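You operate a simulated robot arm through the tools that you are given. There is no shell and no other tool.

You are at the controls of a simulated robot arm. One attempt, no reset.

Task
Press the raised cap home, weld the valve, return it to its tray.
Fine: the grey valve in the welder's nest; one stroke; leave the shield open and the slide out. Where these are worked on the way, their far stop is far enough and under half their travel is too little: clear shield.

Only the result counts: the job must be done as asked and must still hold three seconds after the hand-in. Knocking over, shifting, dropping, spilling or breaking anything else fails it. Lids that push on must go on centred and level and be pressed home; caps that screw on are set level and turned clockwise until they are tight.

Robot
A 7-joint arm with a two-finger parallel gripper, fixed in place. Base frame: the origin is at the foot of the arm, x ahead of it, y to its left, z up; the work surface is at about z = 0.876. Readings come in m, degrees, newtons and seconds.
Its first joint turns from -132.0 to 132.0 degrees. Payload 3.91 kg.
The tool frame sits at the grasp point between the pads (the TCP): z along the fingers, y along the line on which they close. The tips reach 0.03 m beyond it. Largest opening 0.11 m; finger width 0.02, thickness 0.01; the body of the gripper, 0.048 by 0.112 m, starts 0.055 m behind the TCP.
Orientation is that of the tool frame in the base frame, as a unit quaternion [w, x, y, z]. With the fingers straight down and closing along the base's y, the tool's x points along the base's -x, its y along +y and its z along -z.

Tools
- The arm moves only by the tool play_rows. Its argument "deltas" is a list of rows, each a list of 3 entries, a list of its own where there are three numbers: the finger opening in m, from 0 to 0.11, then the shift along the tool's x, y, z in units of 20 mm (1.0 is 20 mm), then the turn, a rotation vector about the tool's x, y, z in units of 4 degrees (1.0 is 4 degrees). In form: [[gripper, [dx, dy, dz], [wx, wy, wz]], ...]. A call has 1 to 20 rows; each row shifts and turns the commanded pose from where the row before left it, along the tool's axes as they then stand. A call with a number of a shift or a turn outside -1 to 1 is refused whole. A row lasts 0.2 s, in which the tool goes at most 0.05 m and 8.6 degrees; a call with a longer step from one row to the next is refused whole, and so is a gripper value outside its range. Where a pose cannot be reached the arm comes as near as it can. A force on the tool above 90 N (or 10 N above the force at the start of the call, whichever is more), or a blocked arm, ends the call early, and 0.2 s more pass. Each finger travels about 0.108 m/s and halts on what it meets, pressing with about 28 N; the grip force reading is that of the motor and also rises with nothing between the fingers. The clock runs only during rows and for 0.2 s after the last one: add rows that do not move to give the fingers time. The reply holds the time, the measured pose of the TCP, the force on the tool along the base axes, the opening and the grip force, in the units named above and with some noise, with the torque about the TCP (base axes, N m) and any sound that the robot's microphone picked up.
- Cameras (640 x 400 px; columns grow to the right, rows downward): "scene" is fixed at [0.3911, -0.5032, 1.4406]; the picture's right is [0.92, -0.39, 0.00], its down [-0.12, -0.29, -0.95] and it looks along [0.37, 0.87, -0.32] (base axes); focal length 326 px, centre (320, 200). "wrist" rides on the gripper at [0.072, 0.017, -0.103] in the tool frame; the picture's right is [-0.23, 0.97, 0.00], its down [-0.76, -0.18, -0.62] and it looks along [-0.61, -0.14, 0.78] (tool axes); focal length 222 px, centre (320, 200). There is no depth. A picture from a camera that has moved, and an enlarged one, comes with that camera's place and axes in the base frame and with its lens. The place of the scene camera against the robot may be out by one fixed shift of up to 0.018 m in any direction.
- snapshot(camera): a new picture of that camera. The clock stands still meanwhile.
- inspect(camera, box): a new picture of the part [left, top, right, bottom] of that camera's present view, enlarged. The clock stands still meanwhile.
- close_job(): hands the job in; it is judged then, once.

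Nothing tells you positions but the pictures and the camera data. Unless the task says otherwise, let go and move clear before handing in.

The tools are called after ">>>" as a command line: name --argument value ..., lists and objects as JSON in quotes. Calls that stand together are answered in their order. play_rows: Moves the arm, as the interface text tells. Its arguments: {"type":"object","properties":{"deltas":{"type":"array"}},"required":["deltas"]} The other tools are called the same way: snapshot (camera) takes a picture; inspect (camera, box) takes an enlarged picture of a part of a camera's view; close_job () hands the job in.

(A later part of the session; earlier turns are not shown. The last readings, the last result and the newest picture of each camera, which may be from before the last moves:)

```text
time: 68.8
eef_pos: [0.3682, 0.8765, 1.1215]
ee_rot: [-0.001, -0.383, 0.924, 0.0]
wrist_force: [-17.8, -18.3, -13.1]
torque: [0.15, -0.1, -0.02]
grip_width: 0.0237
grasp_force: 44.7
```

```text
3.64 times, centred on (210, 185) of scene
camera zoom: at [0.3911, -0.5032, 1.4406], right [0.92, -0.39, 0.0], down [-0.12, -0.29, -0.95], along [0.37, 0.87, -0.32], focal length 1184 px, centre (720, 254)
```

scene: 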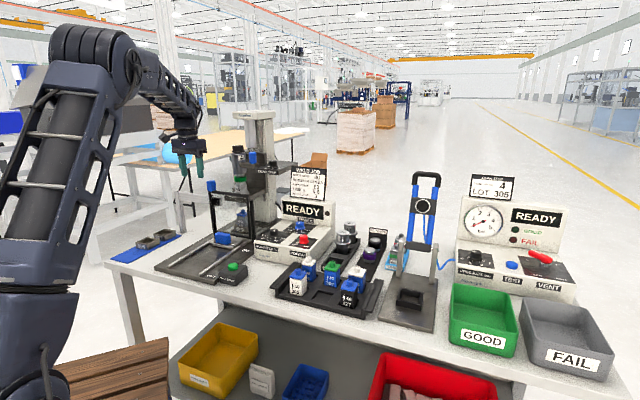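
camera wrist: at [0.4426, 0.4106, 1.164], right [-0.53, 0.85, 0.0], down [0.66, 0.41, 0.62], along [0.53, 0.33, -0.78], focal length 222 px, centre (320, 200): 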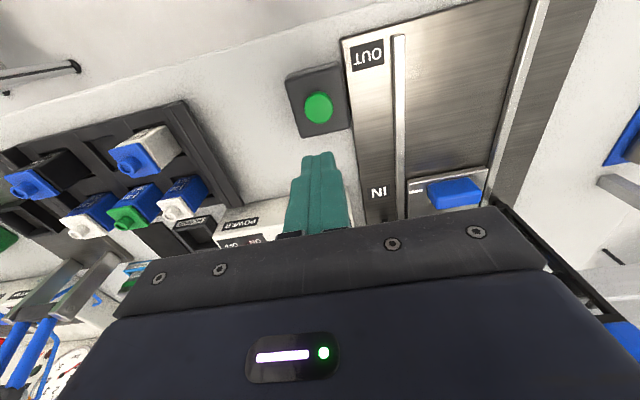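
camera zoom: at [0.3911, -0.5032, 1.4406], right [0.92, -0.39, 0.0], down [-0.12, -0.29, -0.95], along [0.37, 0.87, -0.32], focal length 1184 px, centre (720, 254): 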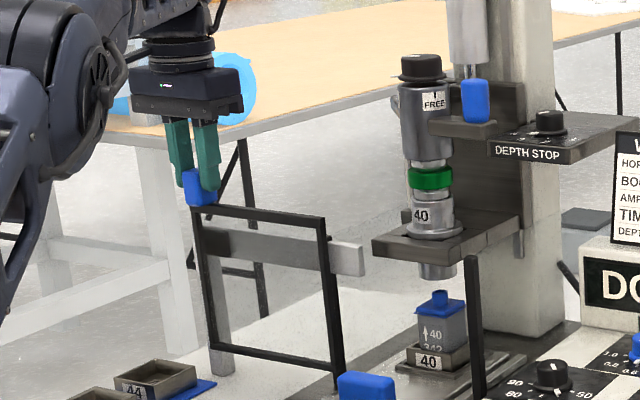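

>>> play_rows --deltas '[[0.015, [0.08, 0.2, 0], [0, 0, 0]], [0.015, [0, 0.2, 0], [0, 0, 0]], [0.015, [0, 0.15, 0], [0, 0, 0]], [0.015, [0, 0, 0], [0, 0, 0]]]'

>>> inspect --camera "scene" --box '[150, 130, 270, 240]'

```text
time: 69.8
eef_pos: [0.3655, 0.8803, 1.1221]
ee_rot: [0.002, -0.381, 0.925, -0.002]
wrist_force: [12.2, -58.1, -20.4]
torque: [-0.92, 0.27, -0.01]
grip_width: 0.0239
grasp_force: 44.8
```

```text
3.64 times, centred on (210, 185) of scene
camera zoom: at [0.3911, -0.5032, 1.4406], right [0.92, -0.39, 0.0], down [-0.12, -0.29, -0.95], along [0.37, 0.87, -0.32], focal length 1184 px, centre (720, 254)
```

zoom: 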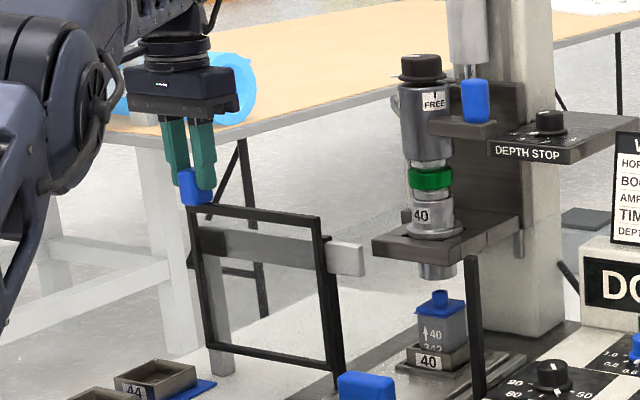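

The shield is back against its open stop (about 50 N). I'll release it, rise, and go to the slide's handle at about p=0.838, q=-0.119.

>>> play_rows --deltas '[[0.015, [0.06, -0.2, 0], [0, 0, 0]], [0.04, [0, 0, 0], [0, 0, 0]], [0.06, [0, 0, 0], [0, 0, 0]], [0.06, [0, 0, -0.5], [0, 0, 0]], [0.06, [0, 0, -1], [0, 0, 0]], [0.06, [0.5, 0, -1], [0, 0, 0]], [0.06, [1, -0.5, -0.5], [0, 0, 0]], [0.06, [1, -1, 0], [0, 0, 0]], [0.06, [1, -1, 0], [0, 0, 0]], [0.06, [1, -1, 0], [0, 0, 0]], [0.06, [1, -1, 0], [0, 0, 0]], [0.06, [0.5, -1, 0], [0, 0, 0]], [0.06, [0, -1, 0], [0, 0, 0]], [0.09, [0, -1, 0], [0, 0, 0]], [0.09, [0, -1, 0], [0, 0, 0]], [0.09, [0, -1, 0], [0, 0, 0]], [0.09, [0, -1, 0], [0, 0, 0]], [0.09, [0, -1, 0], [0, 0, 0]], [0.09, [0, -0.7, 0], [0, 0, 0]]]'

>>> snapshot --camera "scene"

>>> snapshot --camera "wrist"

```text
time: 73.8
eef_pos: [0.4487, 0.6209, 1.183]
ee_rot: [0.001, -0.383, 0.924, 0.0]
wrist_force: [-0.8, 0.2, -0.1]
torque: [0.0, -0.02, 0.03]
grip_width: 0.0899
grasp_force: 0.0
```

```text
taken
```

scene: 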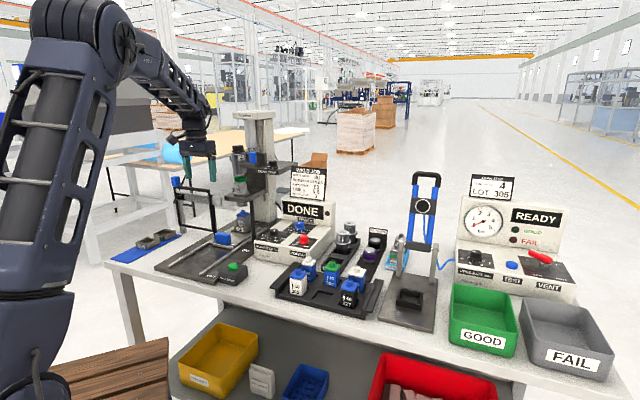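

```text
taken
camera wrist: at [0.3868, 0.582, 1.2861], right [-0.53, 0.85, 0.0], down [0.66, 0.41, 0.62], along [0.53, 0.33, -0.78], focal length 222 px, centre (320, 200)
```

wrist: 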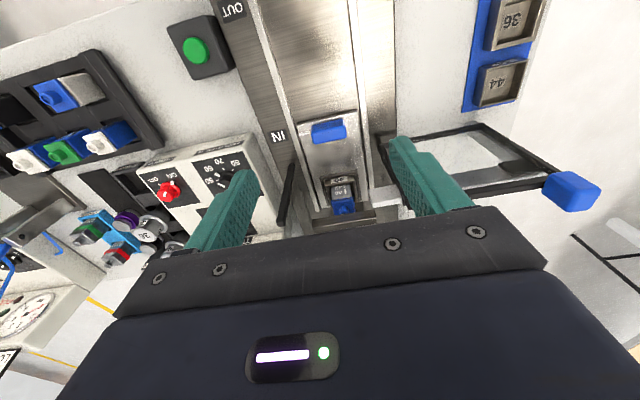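

>>> play_rows --deltas '[[0.09, [0, -0.1, 1], [0, 0, 0]], [0.09, [0, 0, 1], [0, 0, 0]], [0.09, [0, 0, 1], [0, 0, 0]], [0.09, [0, 0, 1], [0, 0, 0]], [0.09, [0, 0, 1], [0, 0, 0]], [0.09, [0, 0, 1], [0, 0, 0]], [0.09, [0, 0, 1], [0, 0, 0]], [0.09, [0, 0, 1], [0, 0, 0]], [0.09, [0, 0, 1], [0, 0, 0]], [0.09, [0, 0, 1], [0, 0, 0]], [0.09, [0, 0, 1], [0, 0, 0]], [0.09, [0, 0, 1], [0, 0, 0]], [0.09, [0, 0, 0.35], [0, 0, 0]], [0.09, [-0.5, 0, 0], [0, 0, 0]], [0.09, [-1, 0, 0], [0, 0, 0]], [0.09, [-1, 0, 0], [0, 0, 0]], [0.09, [-1, 0, 0], [0, 0, 0]], [0.09, [-0.5, 0, 0], [0, 0, 0]], [0.09, [0, 0, 0], [0, 0, 0]]]'

>>> inspect --camera "wrist" --box '[220, 60, 420, 200]'

>>> inspect --camera "scene" --box '[170, 160, 270, 260]'

```text
time: 77.8
eef_pos: [0.5099, 0.6774, 0.9362]
ee_rot: [-0.001, -0.382, 0.924, 0.0]
wrist_force: [0.5, 0.0, -0.3]
torque: [0.02, 0.03, -0.02]
grip_width: 0.0901
grasp_force: 0.1
```

```text
2.86 times, centred on (320, 130) of wrist
camera zoom: at [0.4461, 0.6381, 1.0401], right [-0.53, 0.85, 0.0], down [0.66, 0.41, 0.62], along [0.53, 0.33, -0.78], focal length 635 px, centre (320, 400)
```

zoom: 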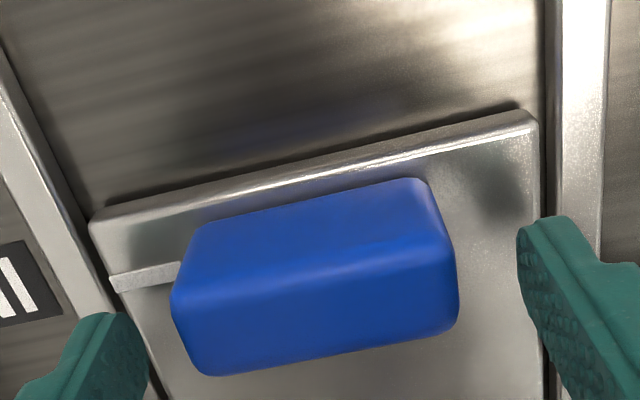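

```text
4.00 times, centred on (220, 210) of scene
camera zoom: at [0.3911, -0.5032, 1.4406], right [0.92, -0.39, 0.0], down [-0.12, -0.29, -0.95], along [0.37, 0.87, -0.32], focal length 1302 px, centre (720, 160)
```

zoom: 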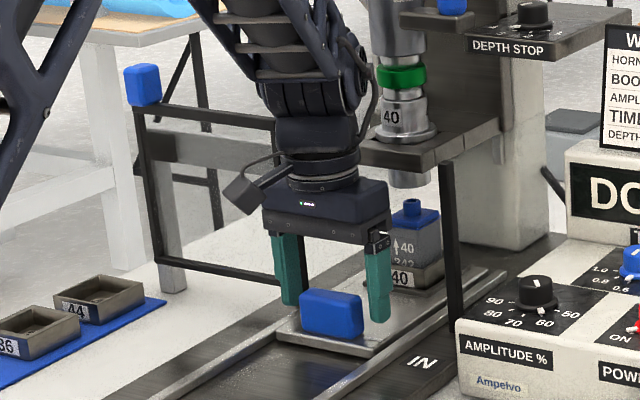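

The fingers are on both sides of the slide's handle. I'll grip it and draw the slide out.

>>> play_rows --deltas '[[0.07, [0.05, 0, 0], [0, 0, 0]], [0.05, [0, 0, 0], [0, 0, 0]], [0.05, [0, 0, 0], [0, 0, 0]], [0.05, [0, 0, 0], [0, 0, 0]], [0.05, [0.2, 0, 0], [0, 0, 0]], [0.05, [0.4, 0, 0], [0, 0, 0]], [0.05, [0.5, 0, 0], [0, 0, 0]], [0.05, [0.5, 0, 0], [0, 0, 0]], [0.05, [0.5, 0, 0], [0, 0, 0]], [0.05, [0.5, 0, 0], [0, 0, 0]]]'

>>> inspect --camera "scene" --box '[150, 160, 270, 280]'

```text
time: 80.0
eef_pos: [0.4707, 0.6399, 0.9368]
ee_rot: [0.0, -0.382, 0.924, 0.0]
wrist_force: [-12.1, 11.9, 3.0]
torque: [-0.92, 0.9, -0.31]
grip_width: 0.0596
grasp_force: 44.9
```

```text
3.33 times, centred on (210, 220) of scene
camera zoom: at [0.3911, -0.5032, 1.4406], right [0.92, -0.39, 0.0], down [-0.12, -0.29, -0.95], along [0.37, 0.87, -0.32], focal length 1085 px, centre (687, 133)
```

zoom: 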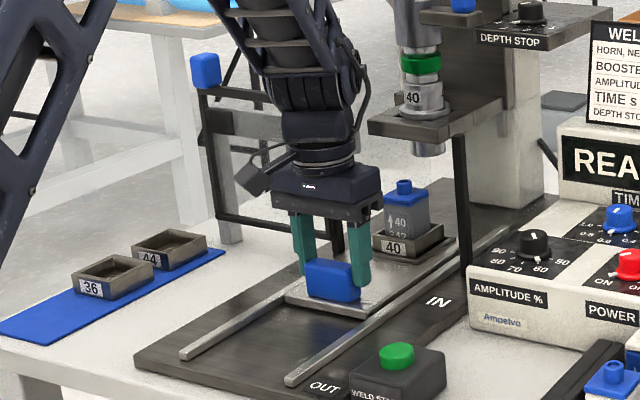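

>>> play_rows --deltas '[[0.05, [0.5, 0.07, 0], [0, 0, 0]], [0.05, [0.5, 0, 0], [0, 0, 0]], [0.05, [0.5, 0, 0], [0, 0, 0]], [0.05, [0.5, 0, 0], [0, 0, 0]], [0.05, [0.5, 0, 0], [0, 0, 0]], [0.05, [0.5, 0, 0], [0, 0, 0]], [0.05, [0.5, 0, 0], [0, 0, 0]], [0.05, [0.5, 0, 0], [0, 0, 0]], [0.05, [0.5, 0, 0], [0, 0, 0]], [0.05, [0.5, 0, 0], [0, 0, 0]], [0.05, [0.5, 0, 0], [0, 0, 0]], [0.05, [0.5, 0, 0], [0, 0, 0]], [0.05, [0.4, 0, 0], [0, 0, 0]], [0.05, [0.3, 0, 0], [0, 0, 0]]]'

>>> inspect --camera "scene" --box '[150, 180, 270, 290]'

```text
time: 83.0
eef_pos: [0.376, 0.5445, 0.9361]
ee_rot: [0.0, -0.382, 0.924, 0.0]
wrist_force: [3.5, -1.4, 38.3]
torque: [-0.23, 0.06, 0.11]
grip_width: 0.06
grasp_force: 45.2
```

```text
3.64 times, centred on (210, 235) of scene
camera zoom: at [0.3911, -0.5032, 1.4406], right [0.92, -0.39, 0.0], down [-0.12, -0.29, -0.95], along [0.37, 0.87, -0.32], focal length 1184 px, centre (720, 73)
```

zoom: 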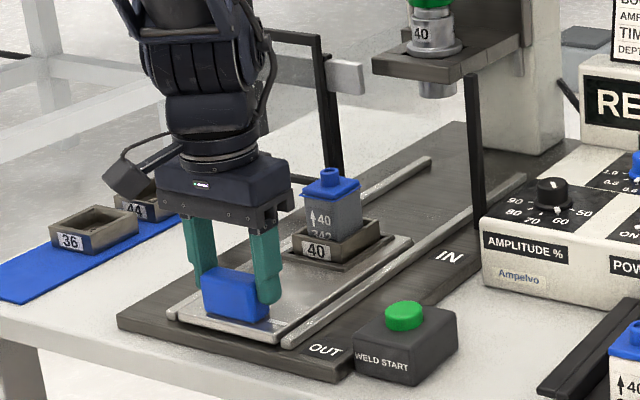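

>>> play_rows --deltas '[[0.05, [0.2, 0, -0.1], [0, 0, 0]], [0.05, [0.2, 0, 0], [0, 0, 0]], [0.05, [0.2, 0, 0], [0, 0, 0]], [0.05, [0, 0, 0], [0, 0, 0]]]'

>>> inspect --camera "scene" --box '[150, 180, 270, 290]'

```text
time: 84.0
eef_pos: [0.3672, 0.5363, 0.9357]
ee_rot: [-0.002, -0.383, 0.924, -0.002]
wrist_force: [16.7, 7.0, -20.5]
torque: [0.43, -0.24, 0.28]
grip_width: 0.06
grasp_force: 44.8
```

```text
3.64 times, centred on (210, 235) of scene
camera zoom: at [0.3911, -0.5032, 1.4406], right [0.92, -0.39, 0.0], down [-0.12, -0.29, -0.95], along [0.37, 0.87, -0.32], focal length 1184 px, centre (720, 73)
```

zoom: 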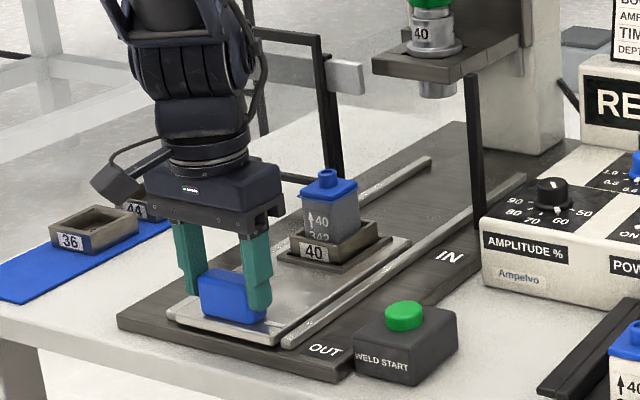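

>>> play_rows --deltas '[[0.05, [0.15, 0, 0], [0, 0, 0]], [0.05, [0, 0, 0], [0, 0, 0]]]'

>>> inspect --camera "scene" --box '[165, 240, 225, 280]'

```text
time: 84.6
eef_pos: [0.3643, 0.5337, 0.9384]
ee_rot: [0.0, -0.381, 0.924, -0.001]
wrist_force: [13.3, -14.1, 7.2]
torque: [-1.52, 0.23, 0.02]
grip_width: 0.0601
grasp_force: 45.5
```

```text
10.00 times, centred on (195, 260) of scene
camera zoom: at [0.3911, -0.5032, 1.4406], right [0.92, -0.39, 0.0], down [-0.12, -0.29, -0.95], along [0.37, 0.87, -0.32], focal length 3256 px, centre (1570, -400)
```

zoom: 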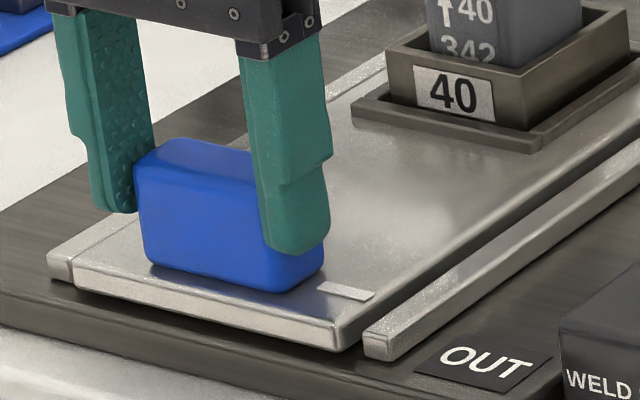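

The slide is back exactly where it was at the start (OUT). I'll let go of its handle, rise, and move over the welded valve.

>>> play_rows --deltas '[[0.05, [-0.1, -0.05, 0], [0, 0, 0]], [0.09, [0, 0, 0], [0, 0, 0]], [0.09, [0, 0, 0], [0, 0, 0]], [0.09, [0, 0, -0.5], [0, 0, 0]], [0.09, [0, 0, -1], [0, 0, 0]], [0.09, [0, 0, -1], [0, 0, 0]], [0.09, [0, 0, -1], [0, 0, 0]], [0.09, [0, 0, -1], [0, 0, 0]], [0.09, [0, 0, -1], [0, 0, 0]], [0.09, [0, 0, -1], [0, 0, 0]], [0.09, [-0.5, 0, -1], [0, 0, 0]], [0.09, [-1, 0, 0], [0, 0, 0]], [0.09, [-1, 0, 0], [0, 0, 0]], [0.09, [-1, 0, 0], [0, 0, 0]], [0.09, [-1, 0, 0], [0, 0, 0]], [0.09, [-1, 0, 0], [0, 0, 0]], [0.09, [-1, 0, 0], [0, 0, 0]], [0.09, [-0.8, 0, 0], [0, 0, 0]], [0.09, [0, 0, 0], [0, 0, 0]]]'

>>> snapshot --camera "wrist"

>>> inspect --camera "wrist" --box '[240, 60, 400, 180]'

>>> inspect --camera "scene" --box '[160, 190, 280, 290]'

```text
time: 88.6
eef_pos: [0.4702, 0.6374, 1.0887]
ee_rot: [0.0, -0.383, 0.924, 0.0]
wrist_force: [-0.8, 0.1, 0.6]
torque: [0.0, 0.01, 0.0]
grip_width: 0.0898
grasp_force: 0.0
```

```text
taken
camera wrist: at [0.4078, 0.5988, 1.1914], right [-0.53, 0.85, 0.0], down [0.66, 0.41, 0.62], along [0.53, 0.33, -0.78], focal length 222 px, centre (320, 200)
```

wrist: 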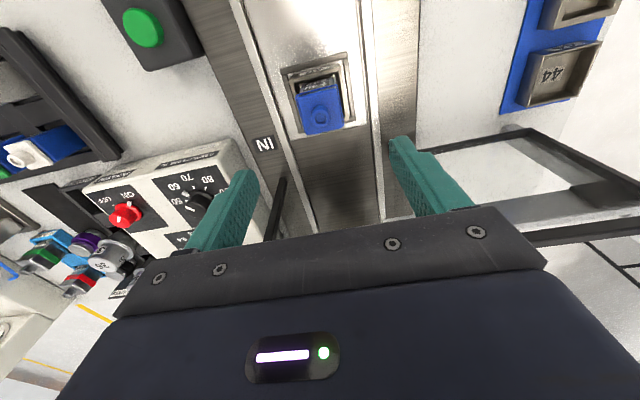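

```text
3.33 times, centred on (320, 120) of wrist
camera zoom: at [0.4078, 0.5988, 1.1914], right [-0.53, 0.85, 0.0], down [0.66, 0.41, 0.62], along [0.53, 0.33, -0.78], focal length 740 px, centre (320, 467)
```

zoom: 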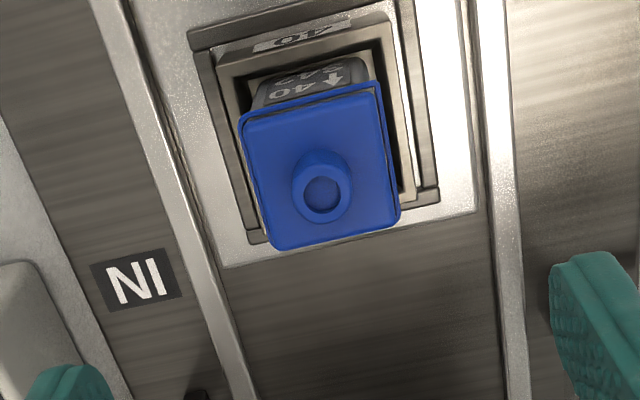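

```text
4.00 times, centred on (220, 240) of scene
camera zoom: at [0.3911, -0.5032, 1.4406], right [0.92, -0.39, 0.0], down [-0.12, -0.29, -0.95], along [0.37, 0.87, -0.32], focal length 1302 px, centre (720, 40)
```

zoom: 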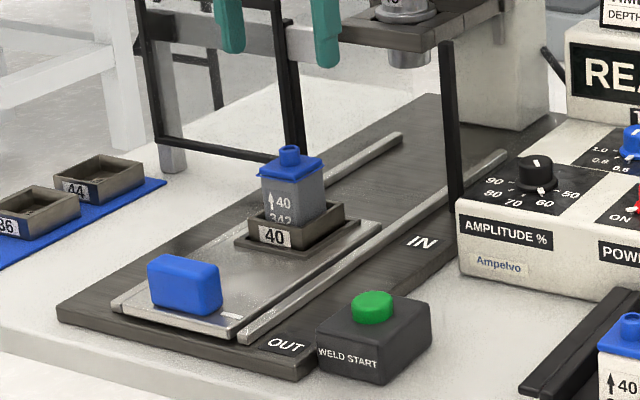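

The weld seam shows around the cap and the hand is centred over the valve. I'll descend with the fingers on both sides, staying above the nest rim.

>>> play_rows --deltas '[[0.09, [-0.05, 0, 1], [0, 0, 0]], [0.09, [0, 0, 1], [0, 0, 0]], [0.09, [0, 0, 1], [0, 0, 0]], [0.09, [0, 0, 1], [0, 0, 0]], [0.09, [0, 0, 1], [0, 0, 0]], [0.09, [0, 0, 1], [0, 0, 0]], [0.09, [0, 0, 0.7], [0, 0, 0]], [0.09, [0, 0, 0], [0, 0, 0]]]'

>>> inspect --camera "wrist" --box '[240, 60, 400, 220]'

>>> inspect --camera "scene" --box '[180, 200, 250, 260]'

```text
time: 90.4
eef_pos: [0.4717, 0.6396, 0.9532]
ee_rot: [-0.001, -0.383, 0.924, 0.0]
wrist_force: [-0.1, -0.4, -0.7]
torque: [0.02, 0.01, 0.03]
grip_width: 0.0899
grasp_force: 0.0
```

```text
2.50 times, centred on (320, 140) of wrist
camera zoom: at [0.4089, 0.6, 1.0564], right [-0.53, 0.85, 0.0], down [0.66, 0.41, 0.62], along [0.53, 0.33, -0.78], focal length 555 px, centre (320, 350)
```

zoom: 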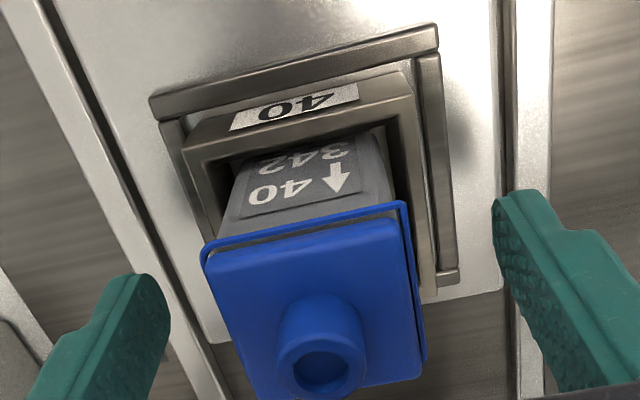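

```text
6.67 times, centred on (215, 230) of scene
camera zoom: at [0.3911, -0.5032, 1.4406], right [0.92, -0.39, 0.0], down [-0.12, -0.29, -0.95], along [0.37, 0.87, -0.32], focal length 2170 px, centre (1020, 0)
```

zoom: 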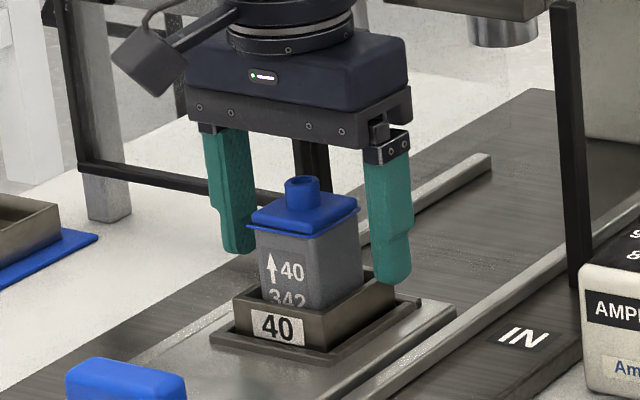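

>>> play_rows --deltas '[[0.07, [0, 0, 0], [0, 0, 0]], [0.05, [0, 0, 0], [0, 0, 0]], [0.03, [0, 0, 0], [0, 0, 0]], [0.03, [0, 0, 0], [0, 0, 0]], [0.03, [0, 0, 0], [0, 0, 0]]]'

>>> inspect --camera "scene" --box '[180, 200, 250, 260]'

>>> inspect --camera "wrist" --box '[240, 60, 400, 220]'

```text
time: 91.6
eef_pos: [0.4722, 0.6398, 0.9531]
ee_rot: [0.0, -0.382, 0.924, -0.001]
wrist_force: [-1.1, 0.3, 0.7]
torque: [-0.02, -0.03, -0.02]
grip_width: 0.0396
grasp_force: 28.0
```

```text
6.67 times, centred on (215, 230) of scene
camera zoom: at [0.3911, -0.5032, 1.4406], right [0.92, -0.39, 0.0], down [-0.12, -0.29, -0.95], along [0.37, 0.87, -0.32], focal length 2170 px, centre (1020, 0)
```

zoom: 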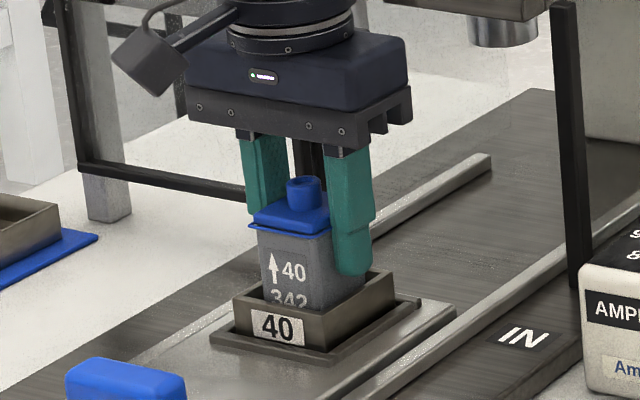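

```text
2.50 times, centred on (320, 140) of wrist
camera zoom: at [0.4089, 0.6, 1.0565], right [-0.53, 0.85, 0.0], down [0.66, 0.41, 0.62], along [0.53, 0.33, -0.78], focal length 555 px, centre (320, 350)
```

zoom: 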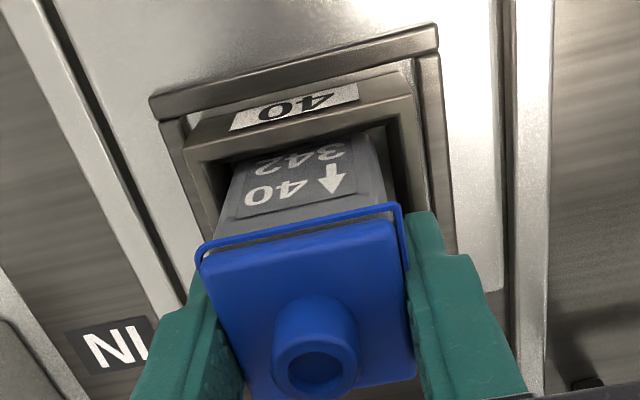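

The valve is gripped at about 0.040 m. I'll lift it slowly out of the nest.

>>> play_rows --deltas '[[0.03, [0, 0, -0.2], [0, 0, 0]], [0.03, [0, 0, -0.4], [0, 0, 0]], [0.03, [0, 0, -0.5], [0, 0, 0]], [0.03, [0, 0, -0.5], [0, 0, 0]], [0.03, [0, 0, -0.5], [0, 0, 0]], [0.03, [0, 0, -0.5], [0, 0, 0]], [0.03, [0, 0, -0.5], [0, 0, 0]]]'

>>> inspect --camera "scene" --box '[170, 180, 260, 260]'

>>> inspect --camera "wrist" --box '[240, 60, 400, 220]'

```text
time: 93.2
eef_pos: [0.4699, 0.6393, 1.016]
ee_rot: [0.0, -0.382, 0.924, 0.0]
wrist_force: [-0.3, -0.1, -1.4]
torque: [-0.03, -0.01, 0.02]
grip_width: 0.0388
grasp_force: 27.8
```

```text
5.00 times, centred on (215, 220) of scene
camera zoom: at [0.3911, -0.5032, 1.4406], right [0.92, -0.39, 0.0], down [-0.12, -0.29, -0.95], along [0.37, 0.87, -0.32], focal length 1628 px, centre (845, 100)
```

zoom: 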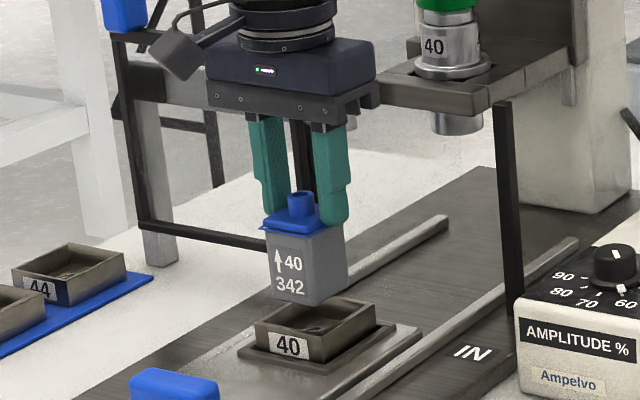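

```text
2.50 times, centred on (320, 140) of wrist
camera zoom: at [0.4077, 0.6002, 1.1196], right [-0.53, 0.85, 0.0], down [0.66, 0.41, 0.62], along [0.53, 0.33, -0.78], focal length 555 px, centre (320, 350)
```

zoom: 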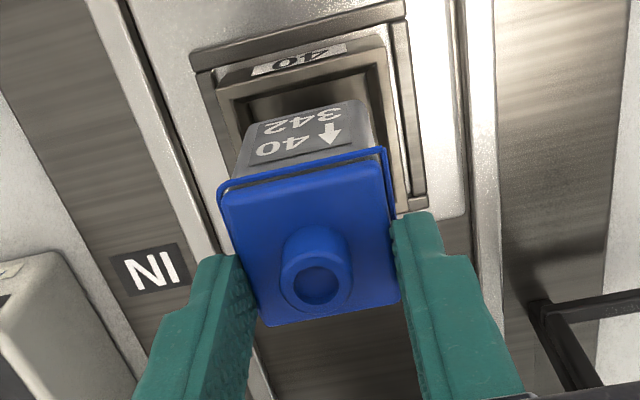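

The valve has come up less than the hand, so it has slipped down between the fingers. I'll look closely before moving further.

>>> inspect --camera "scene" --box '[195, 205, 235, 245]'

>>> inspect --camera "wrist" --box '[280, 90, 370, 170]'

```text
10.00 times, centred on (215, 225) of scene
camera zoom: at [0.3911, -0.5032, 1.4406], right [0.92, -0.39, 0.0], down [-0.12, -0.29, -0.95], along [0.37, 0.87, -0.32], focal length 3256 px, centre (1370, -50)
```

zoom: 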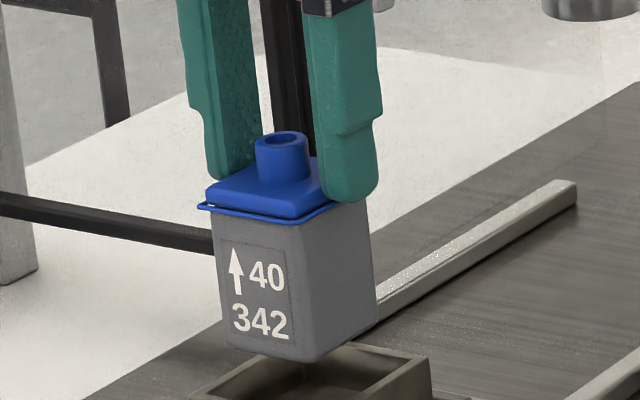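

```text
5.00 times, centred on (325, 130) of wrist
camera zoom: at [0.4077, 0.6002, 1.1196], right [-0.53, 0.85, 0.0], down [0.66, 0.41, 0.62], along [0.53, 0.33, -0.78], focal length 1111 px, centre (295, 550)
```

zoom: 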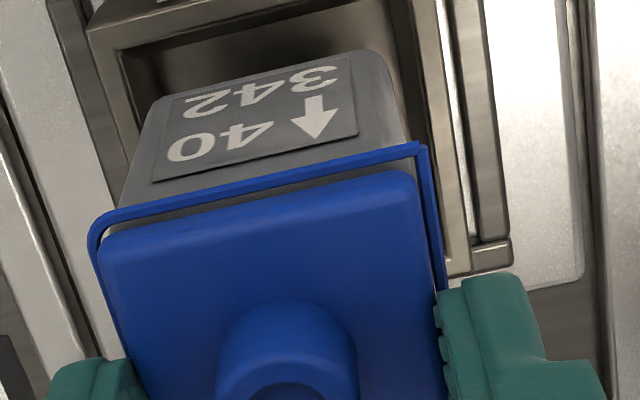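

>>> play_rows --deltas '[[0.02, [0, 0, 0], [0, 0, 0]], [0.02, [0, 0, 0], [0, 0, 0]], [0.02, [0, 0, 0], [0, 0, 0]]]'

>>> inspect --camera "scene" --box '[195, 205, 235, 245]'

```text
time: 94.0
eef_pos: [0.4698, 0.6387, 1.0158]
ee_rot: [0.0, -0.383, 0.924, 0.001]
wrist_force: [0.9, 0.0, -1.2]
torque: [-0.01, -0.01, 0.0]
grip_width: 0.0386
grasp_force: 27.4
```

```text
10.00 times, centred on (215, 225) of scene
camera zoom: at [0.3911, -0.5032, 1.4406], right [0.92, -0.39, 0.0], down [-0.12, -0.29, -0.95], along [0.37, 0.87, -0.32], focal length 3256 px, centre (1370, -50)
```

zoom: 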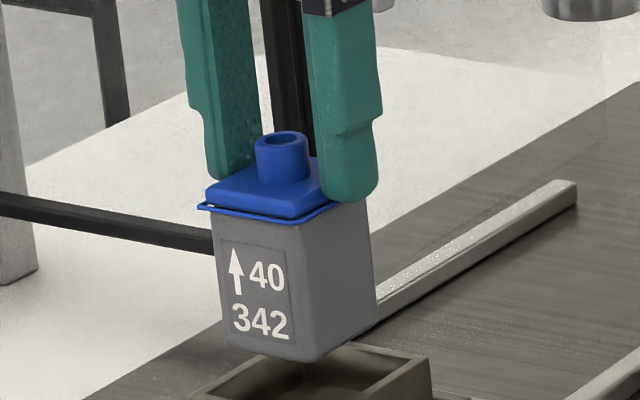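

The valve is hanging steady and upright from the cap in the fingertips and isn't slipping any more; it evidently stuck in the nest until it came free. I'll raise it gently so that it clears everything, then check the grip again.

>>> play_rows --deltas '[[0.02, [0, 0, -0.2], [0, 0, 0]], [0.02, [0, 0, -0.3], [0, 0, 0]], [0.02, [0, 0, -0.4], [0, 0, 0]], [0.02, [0, 0, -0.4], [0, 0, 0]], [0.02, [0, 0, -0.4], [0, 0, 0]], [0.02, [0, 0, -0.4], [0, 0, 0]], [0.02, [0, 0, -0.4], [0, 0, 0]], [0.02, [0, 0, -0.4], [0, 0, 0]], [0.02, [0, 0, -0.4], [0, 0, 0]], [0.02, [0, 0, -0.3], [0, 0, 0]], [0.02, [0, 0, -0.2], [0, 0, 0]]]'

>>> inspect --camera "scene" --box '[180, 180, 250, 245]'

>>> inspect --camera "wrist" --box '[240, 60, 400, 220]'

```text
time: 96.4
eef_pos: [0.4709, 0.6395, 1.0925]
ee_rot: [0.0, -0.382, 0.924, 0.0]
wrist_force: [0.3, -0.2, -0.5]
torque: [0.02, 0.0, 0.01]
grip_width: 0.0387
grasp_force: 28.0
```

```text
6.15 times, centred on (215, 212) of scene
camera zoom: at [0.3911, -0.5032, 1.4406], right [0.92, -0.39, 0.0], down [-0.12, -0.29, -0.95], along [0.37, 0.87, -0.32], focal length 2004 px, centre (966, 123)
```

zoom: 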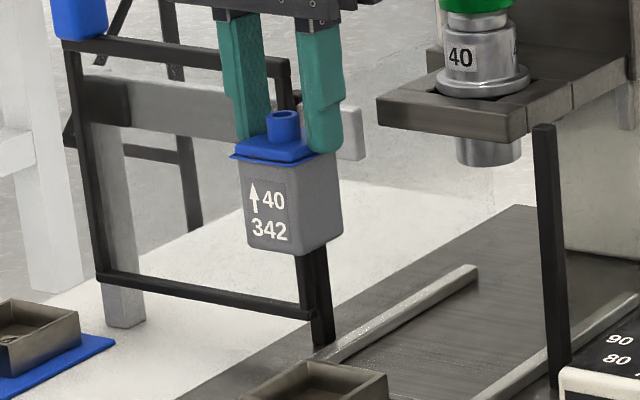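

```text
2.50 times, centred on (320, 140) of wrist
camera zoom: at [0.408, 0.6, 1.1951], right [-0.53, 0.85, 0.0], down [0.66, 0.41, 0.62], along [0.53, 0.33, -0.78], focal length 555 px, centre (320, 350)
```

zoom: 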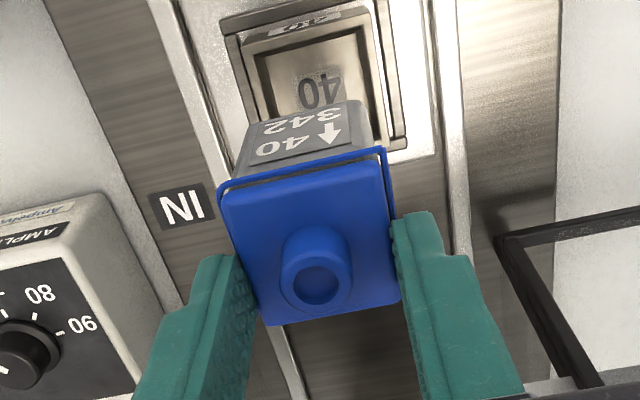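

The grip is unchanged and the valve hangs straight. I'll carry it across toward the tray at this height, in gentle steps.

>>> play_rows --deltas '[[0.02, [0.1, -0.2, 0], [0, 0, 0]], [0.02, [0.2, -0.4, 0], [0, 0, 0]], [0.02, [0.25, -0.6, 0], [0, 0, 0]], [0.02, [0.25, -0.6, 0], [0, 0, 0]], [0.02, [0.25, -0.6, 0], [0, 0, 0]], [0.02, [0.25, -0.6, 0], [0, 0, 0]], [0.02, [0.25, -0.6, 0], [0, 0, 0]], [0.02, [0.25, -0.6, 0], [0, 0, 0]], [0.02, [0.25, -0.6, 0], [0, 0, 0]], [0.02, [0.25, -0.6, 0], [0, 0, 0]], [0.02, [0.25, -0.6, 0], [0, 0, 0]], [0.02, [0.25, -0.6, 0], [0, 0, 0]], [0.02, [0.25, -0.6, 0], [0, 0, 0]], [0.02, [0.25, -0.6, 0], [0, 0, 0]], [0.02, [0.25, -0.6, 0], [0, 0, 0]], [0.02, [0.25, -0.6, 0], [0, 0, 0]], [0.02, [0.25, -0.6, 0], [0, 0, 0]], [0.02, [0.25, -0.6, 0], [0, 0, 0]], [0.02, [0.15, -0.4, 0], [0, 0, 0]], [0.02, [0.1, -0.2, 0], [0, 0, 0]]]'

>>> snapshot --camera "wrist"

>>> snapshot --camera "scene"

```text
time: 100.6
eef_pos: [0.5589, 0.4207, 1.0919]
ee_rot: [0.0, -0.383, 0.924, 0.0]
wrist_force: [-0.1, 0.3, -1.3]
torque: [0.02, 0.0, 0.01]
grip_width: 0.0387
grasp_force: 28.2
```

```text
taken
camera wrist: at [0.497, 0.3822, 1.195], right [-0.53, 0.85, 0.0], down [0.66, 0.41, 0.62], along [0.53, 0.33, -0.78], focal length 222 px, centre (320, 200)
```

wrist: 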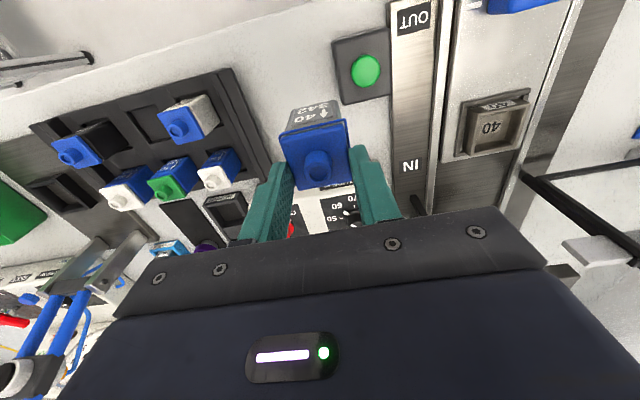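

```text
taken
```

scene: 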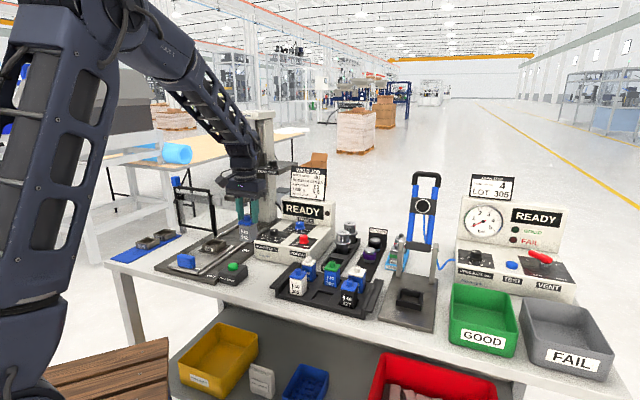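

>>> inspect --camera "wrist" --box '[20, 60, 260, 220]'

>>> inspect --camera "scene" --box '[265, 245, 375, 320]'

```text
2.50 times, centred on (140, 140) of wrist
camera zoom: at [0.497, 0.3822, 1.195], right [-0.53, 0.85, 0.0], down [0.66, 0.41, 0.62], along [0.53, 0.33, -0.78], focal length 555 px, centre (770, 350)
```

zoom: 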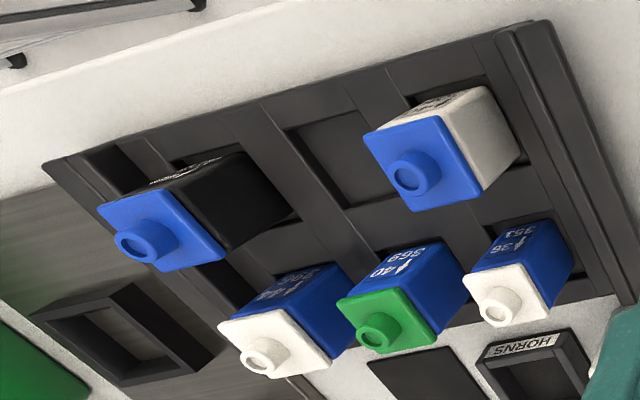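

```text
5.33 times, centred on (320, 282) of scene
camera zoom: at [0.3911, -0.5032, 1.4406], right [0.92, -0.39, 0.0], down [-0.12, -0.29, -0.95], along [0.37, 0.87, -0.32], focal length 1736 px, centre (320, -240)
```

zoom: 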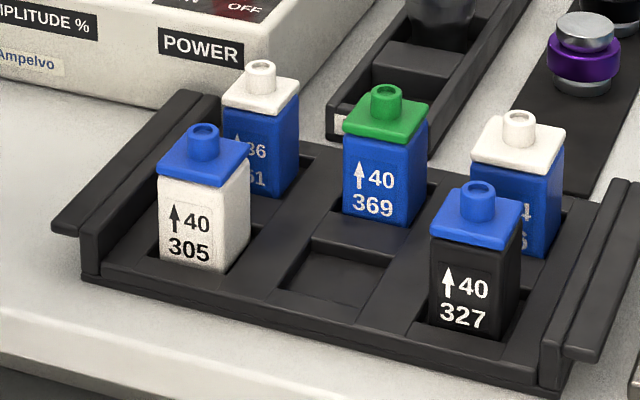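

The tray's empty pocket is the middle of the front row, between 305 and 327; I take it to be near p=0.68, q=0.35. I'll carry the valve above it at this height and measure again from there.

>>> play_rows --deltas '[[0.02, [0, -0.2, 0], [0, 0, 0]], [0.02, [0, -0.4, 0], [0, 0, 0]], [0.02, [0.04, -0.7, 0], [0, 0, 0]], [0.02, [0.04, -0.7, 0], [0, 0, 0]], [0.02, [0.04, -0.7, 0], [0, 0, 0]], [0.02, [0.04, -0.7, 0], [0, 0, 0]], [0.02, [0.04, -0.7, 0], [0, 0, 0]], [0.02, [0.04, -0.7, 0], [0, 0, 0]], [0.02, [0.04, -0.7, 0], [0, 0, 0]], [0.02, [0.04, -0.7, 0], [0, 0, 0]], [0.02, [0.04, -0.7, 0], [0, 0, 0]], [0.02, [0.04, -0.7, 0], [0, 0, 0]], [0.02, [0.04, -0.7, 0], [0, 0, 0]], [0.02, [0.04, -0.7, 0], [0, 0, 0]], [0.02, [0.04, -0.7, 0], [0, 0, 0]], [0.02, [0.04, -0.7, 0], [0, 0, 0]], [0.02, [0.04, -0.7, 0], [0, 0, 0]], [0.02, [0, -0.7, 0], [0, 0, 0]], [0.02, [0, -0.5, 0], [0, 0, 0]], [0.02, [0, -0.2, 0], [0, 0, 0]]]'

>>> snapshot --camera "wrist"

>>> inspect --camera "wrist" --box '[200, 20, 440, 200]'

>>> inspect --camera "scene" --box '[255, 220, 385, 320]'

```text
time: 104.8
eef_pos: [0.7266, 0.2367, 1.0942]
ee_rot: [0.0, -0.383, 0.924, 0.0]
wrist_force: [-0.2, 0.0, -1.4]
torque: [-0.01, -0.02, 0.0]
grip_width: 0.039
grasp_force: 27.5
```

```text
taken
camera wrist: at [0.6648, 0.1983, 1.196], right [-0.53, 0.85, 0.0], down [0.66, 0.41, 0.62], along [0.53, 0.33, -0.78], focal length 222 px, centre (320, 200)
```

wrist: 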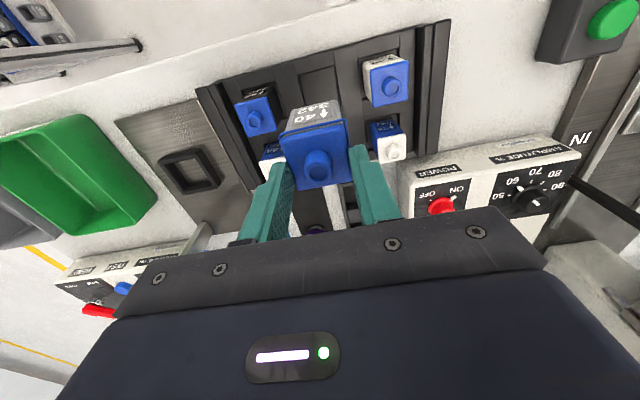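

```text
2.22 times, centred on (320, 110) of wrist
camera zoom: at [0.6648, 0.1983, 1.196], right [-0.53, 0.85, 0.0], down [0.66, 0.41, 0.62], along [0.53, 0.33, -0.78], focal length 494 px, centre (320, 400)
```

zoom: 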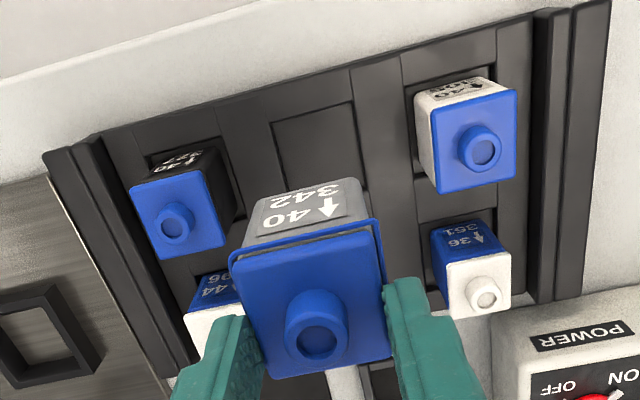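

```text
4.00 times, centred on (320, 270) of scene
camera zoom: at [0.3911, -0.5032, 1.4406], right [0.92, -0.39, 0.0], down [-0.12, -0.29, -0.95], along [0.37, 0.87, -0.32], focal length 1302 px, centre (320, -80)
```

zoom: 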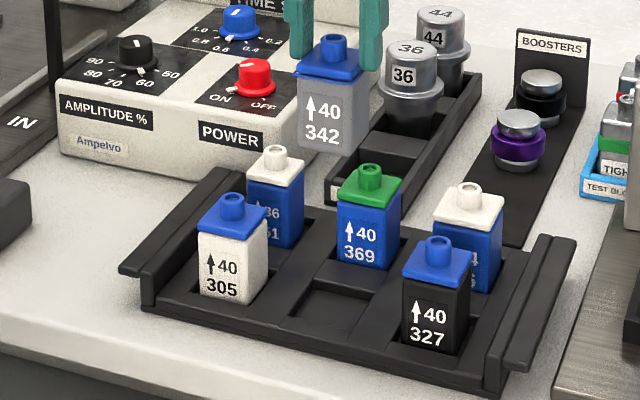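

Stereo from two wrist views puts 305 and 327 at q=0.269 and 0.421, p≈0.68, so the empty pocket is centred near p=0.678, q=0.345; the valve hangs almost exactly above it. I'll lower it to just above the tray and check the alignment.

>>> play_rows --deltas '[[0.02, [0, 0.06, 0.3], [0, 0, 0]], [0.02, [0, 0, 0.5], [0, 0, 0]], [0.02, [0, 0, 0.5], [0, 0, 0]], [0.02, [0, 0, 0.5], [0, 0, 0]], [0.02, [0, 0, 0.5], [0, 0, 0]], [0.02, [0, 0, 0.5], [0, 0, 0]], [0.02, [0, 0, 0.5], [0, 0, 0]], [0.02, [0, 0, 0.5], [0, 0, 0]], [0.02, [0, 0, 0.3], [0, 0, 0]], [0.02, [0, 0, 0], [0, 0, 0]]]'

>>> inspect --camera "scene" --box '[285, 240, 365, 310]'

>>> inspect --camera "wrist" --box '[240, 20, 400, 180]'

```text
time: 107.0
eef_pos: [0.7251, 0.2379, 1.009]
ee_rot: [0.0, -0.382, 0.924, 0.0]
wrist_force: [0.1, -0.5, -1.2]
torque: [0.0, 0.0, -0.01]
grip_width: 0.0388
grasp_force: 27.7
```

```text
5.71 times, centred on (325, 275) of scene
camera zoom: at [0.3911, -0.5032, 1.4406], right [0.92, -0.39, 0.0], down [-0.12, -0.29, -0.95], along [0.37, 0.87, -0.32], focal length 1860 px, centre (291, -229)
```

zoom: 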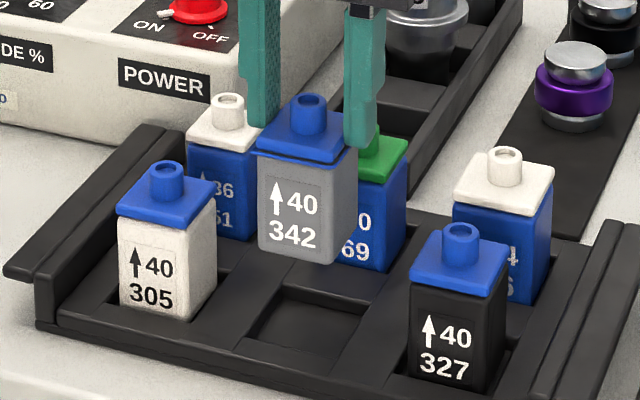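

```text
2.50 times, centred on (320, 100) of wrist
camera zoom: at [0.6633, 0.1977, 1.1125], right [-0.53, 0.85, 0.0], down [0.66, 0.41, 0.62], along [0.53, 0.33, -0.78], focal length 555 px, centre (320, 450)
```

zoom: 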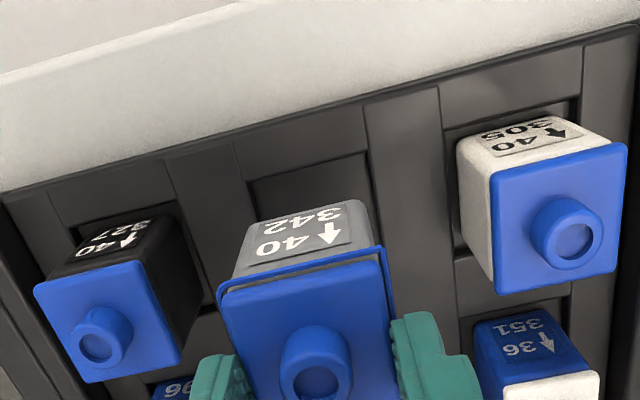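

>>> inspect --camera "scene" --box '[305, 245, 345, 285]'

>>> inspect --camera "scene" --box '[280, 255, 320, 295]'

>>> inspect --camera "wrist" --box '[280, 50, 360, 130]'

```text
10.00 times, centred on (325, 265) of scene
camera zoom: at [0.3911, -0.5032, 1.4406], right [0.92, -0.39, 0.0], down [-0.12, -0.29, -0.95], along [0.37, 0.87, -0.32], focal length 3256 px, centre (270, -450)
```

zoom: 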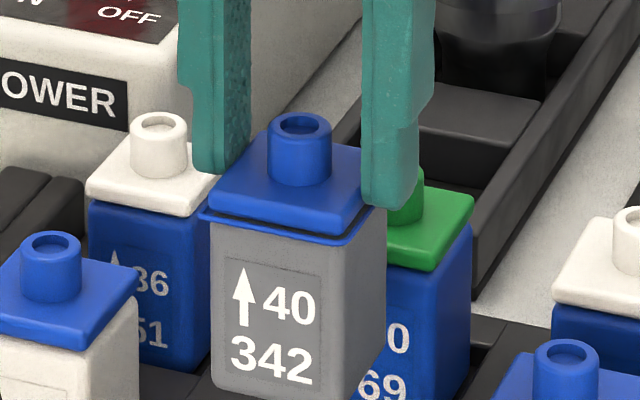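

```text
10.00 times, centred on (300, 275) of scene
camera zoom: at [0.3911, -0.5032, 1.4406], right [0.92, -0.39, 0.0], down [-0.12, -0.29, -0.95], along [0.37, 0.87, -0.32], focal length 3256 px, centre (520, -550)
```

zoom: 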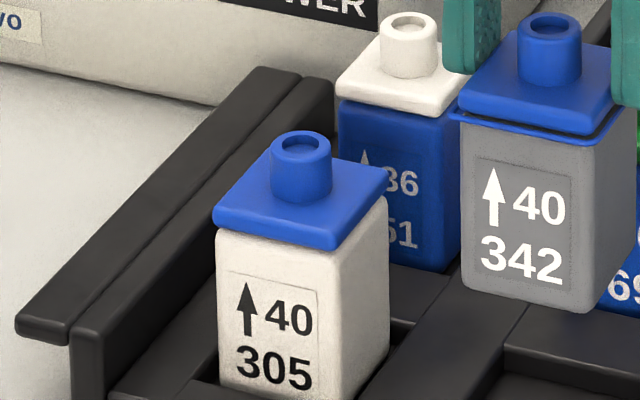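

```text
5.00 times, centred on (320, 90) of wrist
camera zoom: at [0.6633, 0.1977, 1.1125], right [-0.53, 0.85, 0.0], down [0.66, 0.41, 0.62], along [0.53, 0.33, -0.78], focal length 1111 px, centre (320, 750)
```

zoom: 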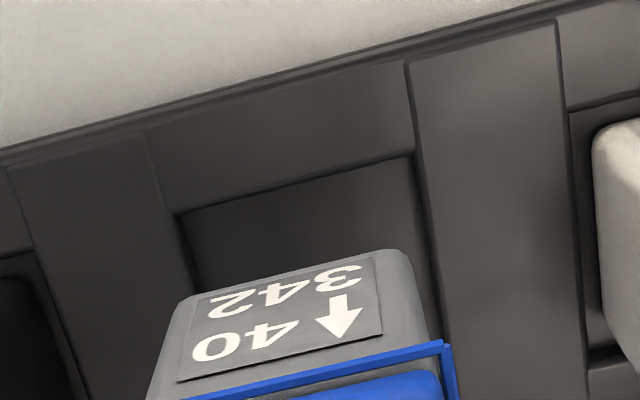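

The valve is upright with about 3 mm of play per side in the pocket. I'll lower it another 2 cm and compare its bottom edge directly with the pocket rim.

>>> play_rows --deltas '[[0.02, [0, 0, 0.3], [0, 0, 0]], [0.02, [0, 0, 0.4], [0, 0, 0]], [0.02, [0, 0, 0.3], [0, 0, 0]], [0.02, [0, 0, 0], [0, 0, 0]]]'

>>> inspect --camera "scene" --box '[300, 255, 350, 300]'

>>> inspect --camera "wrist" --box '[280, 40, 380, 120]'

>>> snapshot --camera "wrist"

```text
time: 108.0
eef_pos: [0.7257, 0.2372, 0.9904]
ee_rot: [0.0, -0.383, 0.924, 0.001]
wrist_force: [-0.4, 0.4, -1.1]
torque: [0.02, 0.0, 0.01]
grip_width: 0.0386
grasp_force: 28.0
```

```text
8.89 times, centred on (325, 278) of scene
camera zoom: at [0.3911, -0.5032, 1.4406], right [0.92, -0.39, 0.0], down [-0.12, -0.29, -0.95], along [0.37, 0.87, -0.32], focal length 2894 px, centre (276, -489)
```

zoom: 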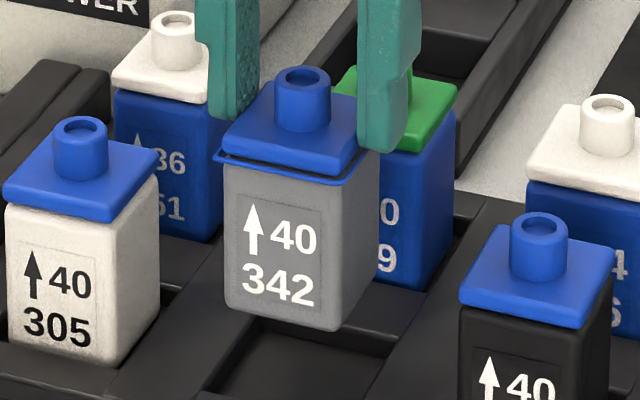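

```text
5.00 times, centred on (330, 80) of wrist
camera zoom: at [0.6639, 0.1985, 1.0926], right [-0.53, 0.85, 0.0], down [0.66, 0.41, 0.62], along [0.53, 0.33, -0.78], focal length 1111 px, centre (270, 800)
```

zoom: 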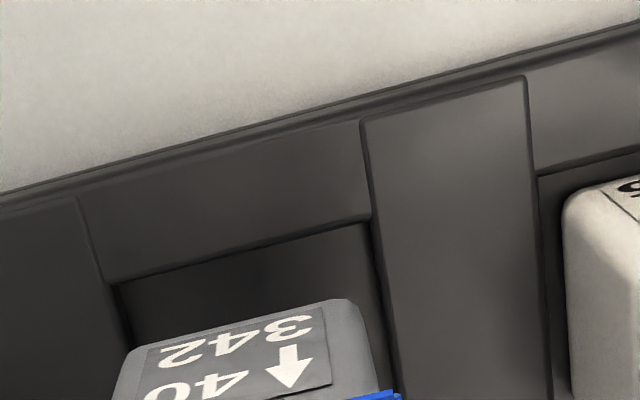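

```text
taken
camera wrist: at [0.6639, 0.1985, 1.0926], right [-0.53, 0.85, 0.0], down [0.66, 0.41, 0.62], along [0.53, 0.33, -0.78], focal length 222 px, centre (320, 200)
```

wrist: 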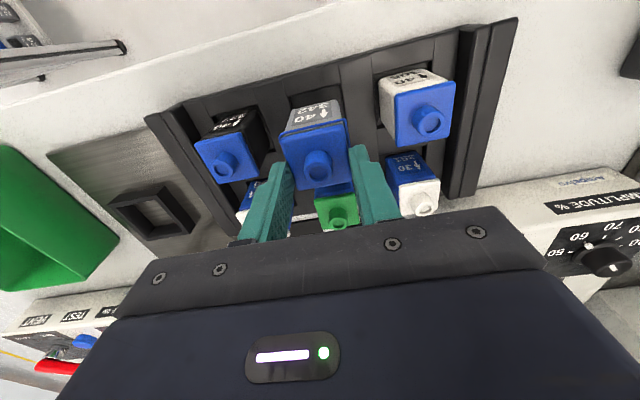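

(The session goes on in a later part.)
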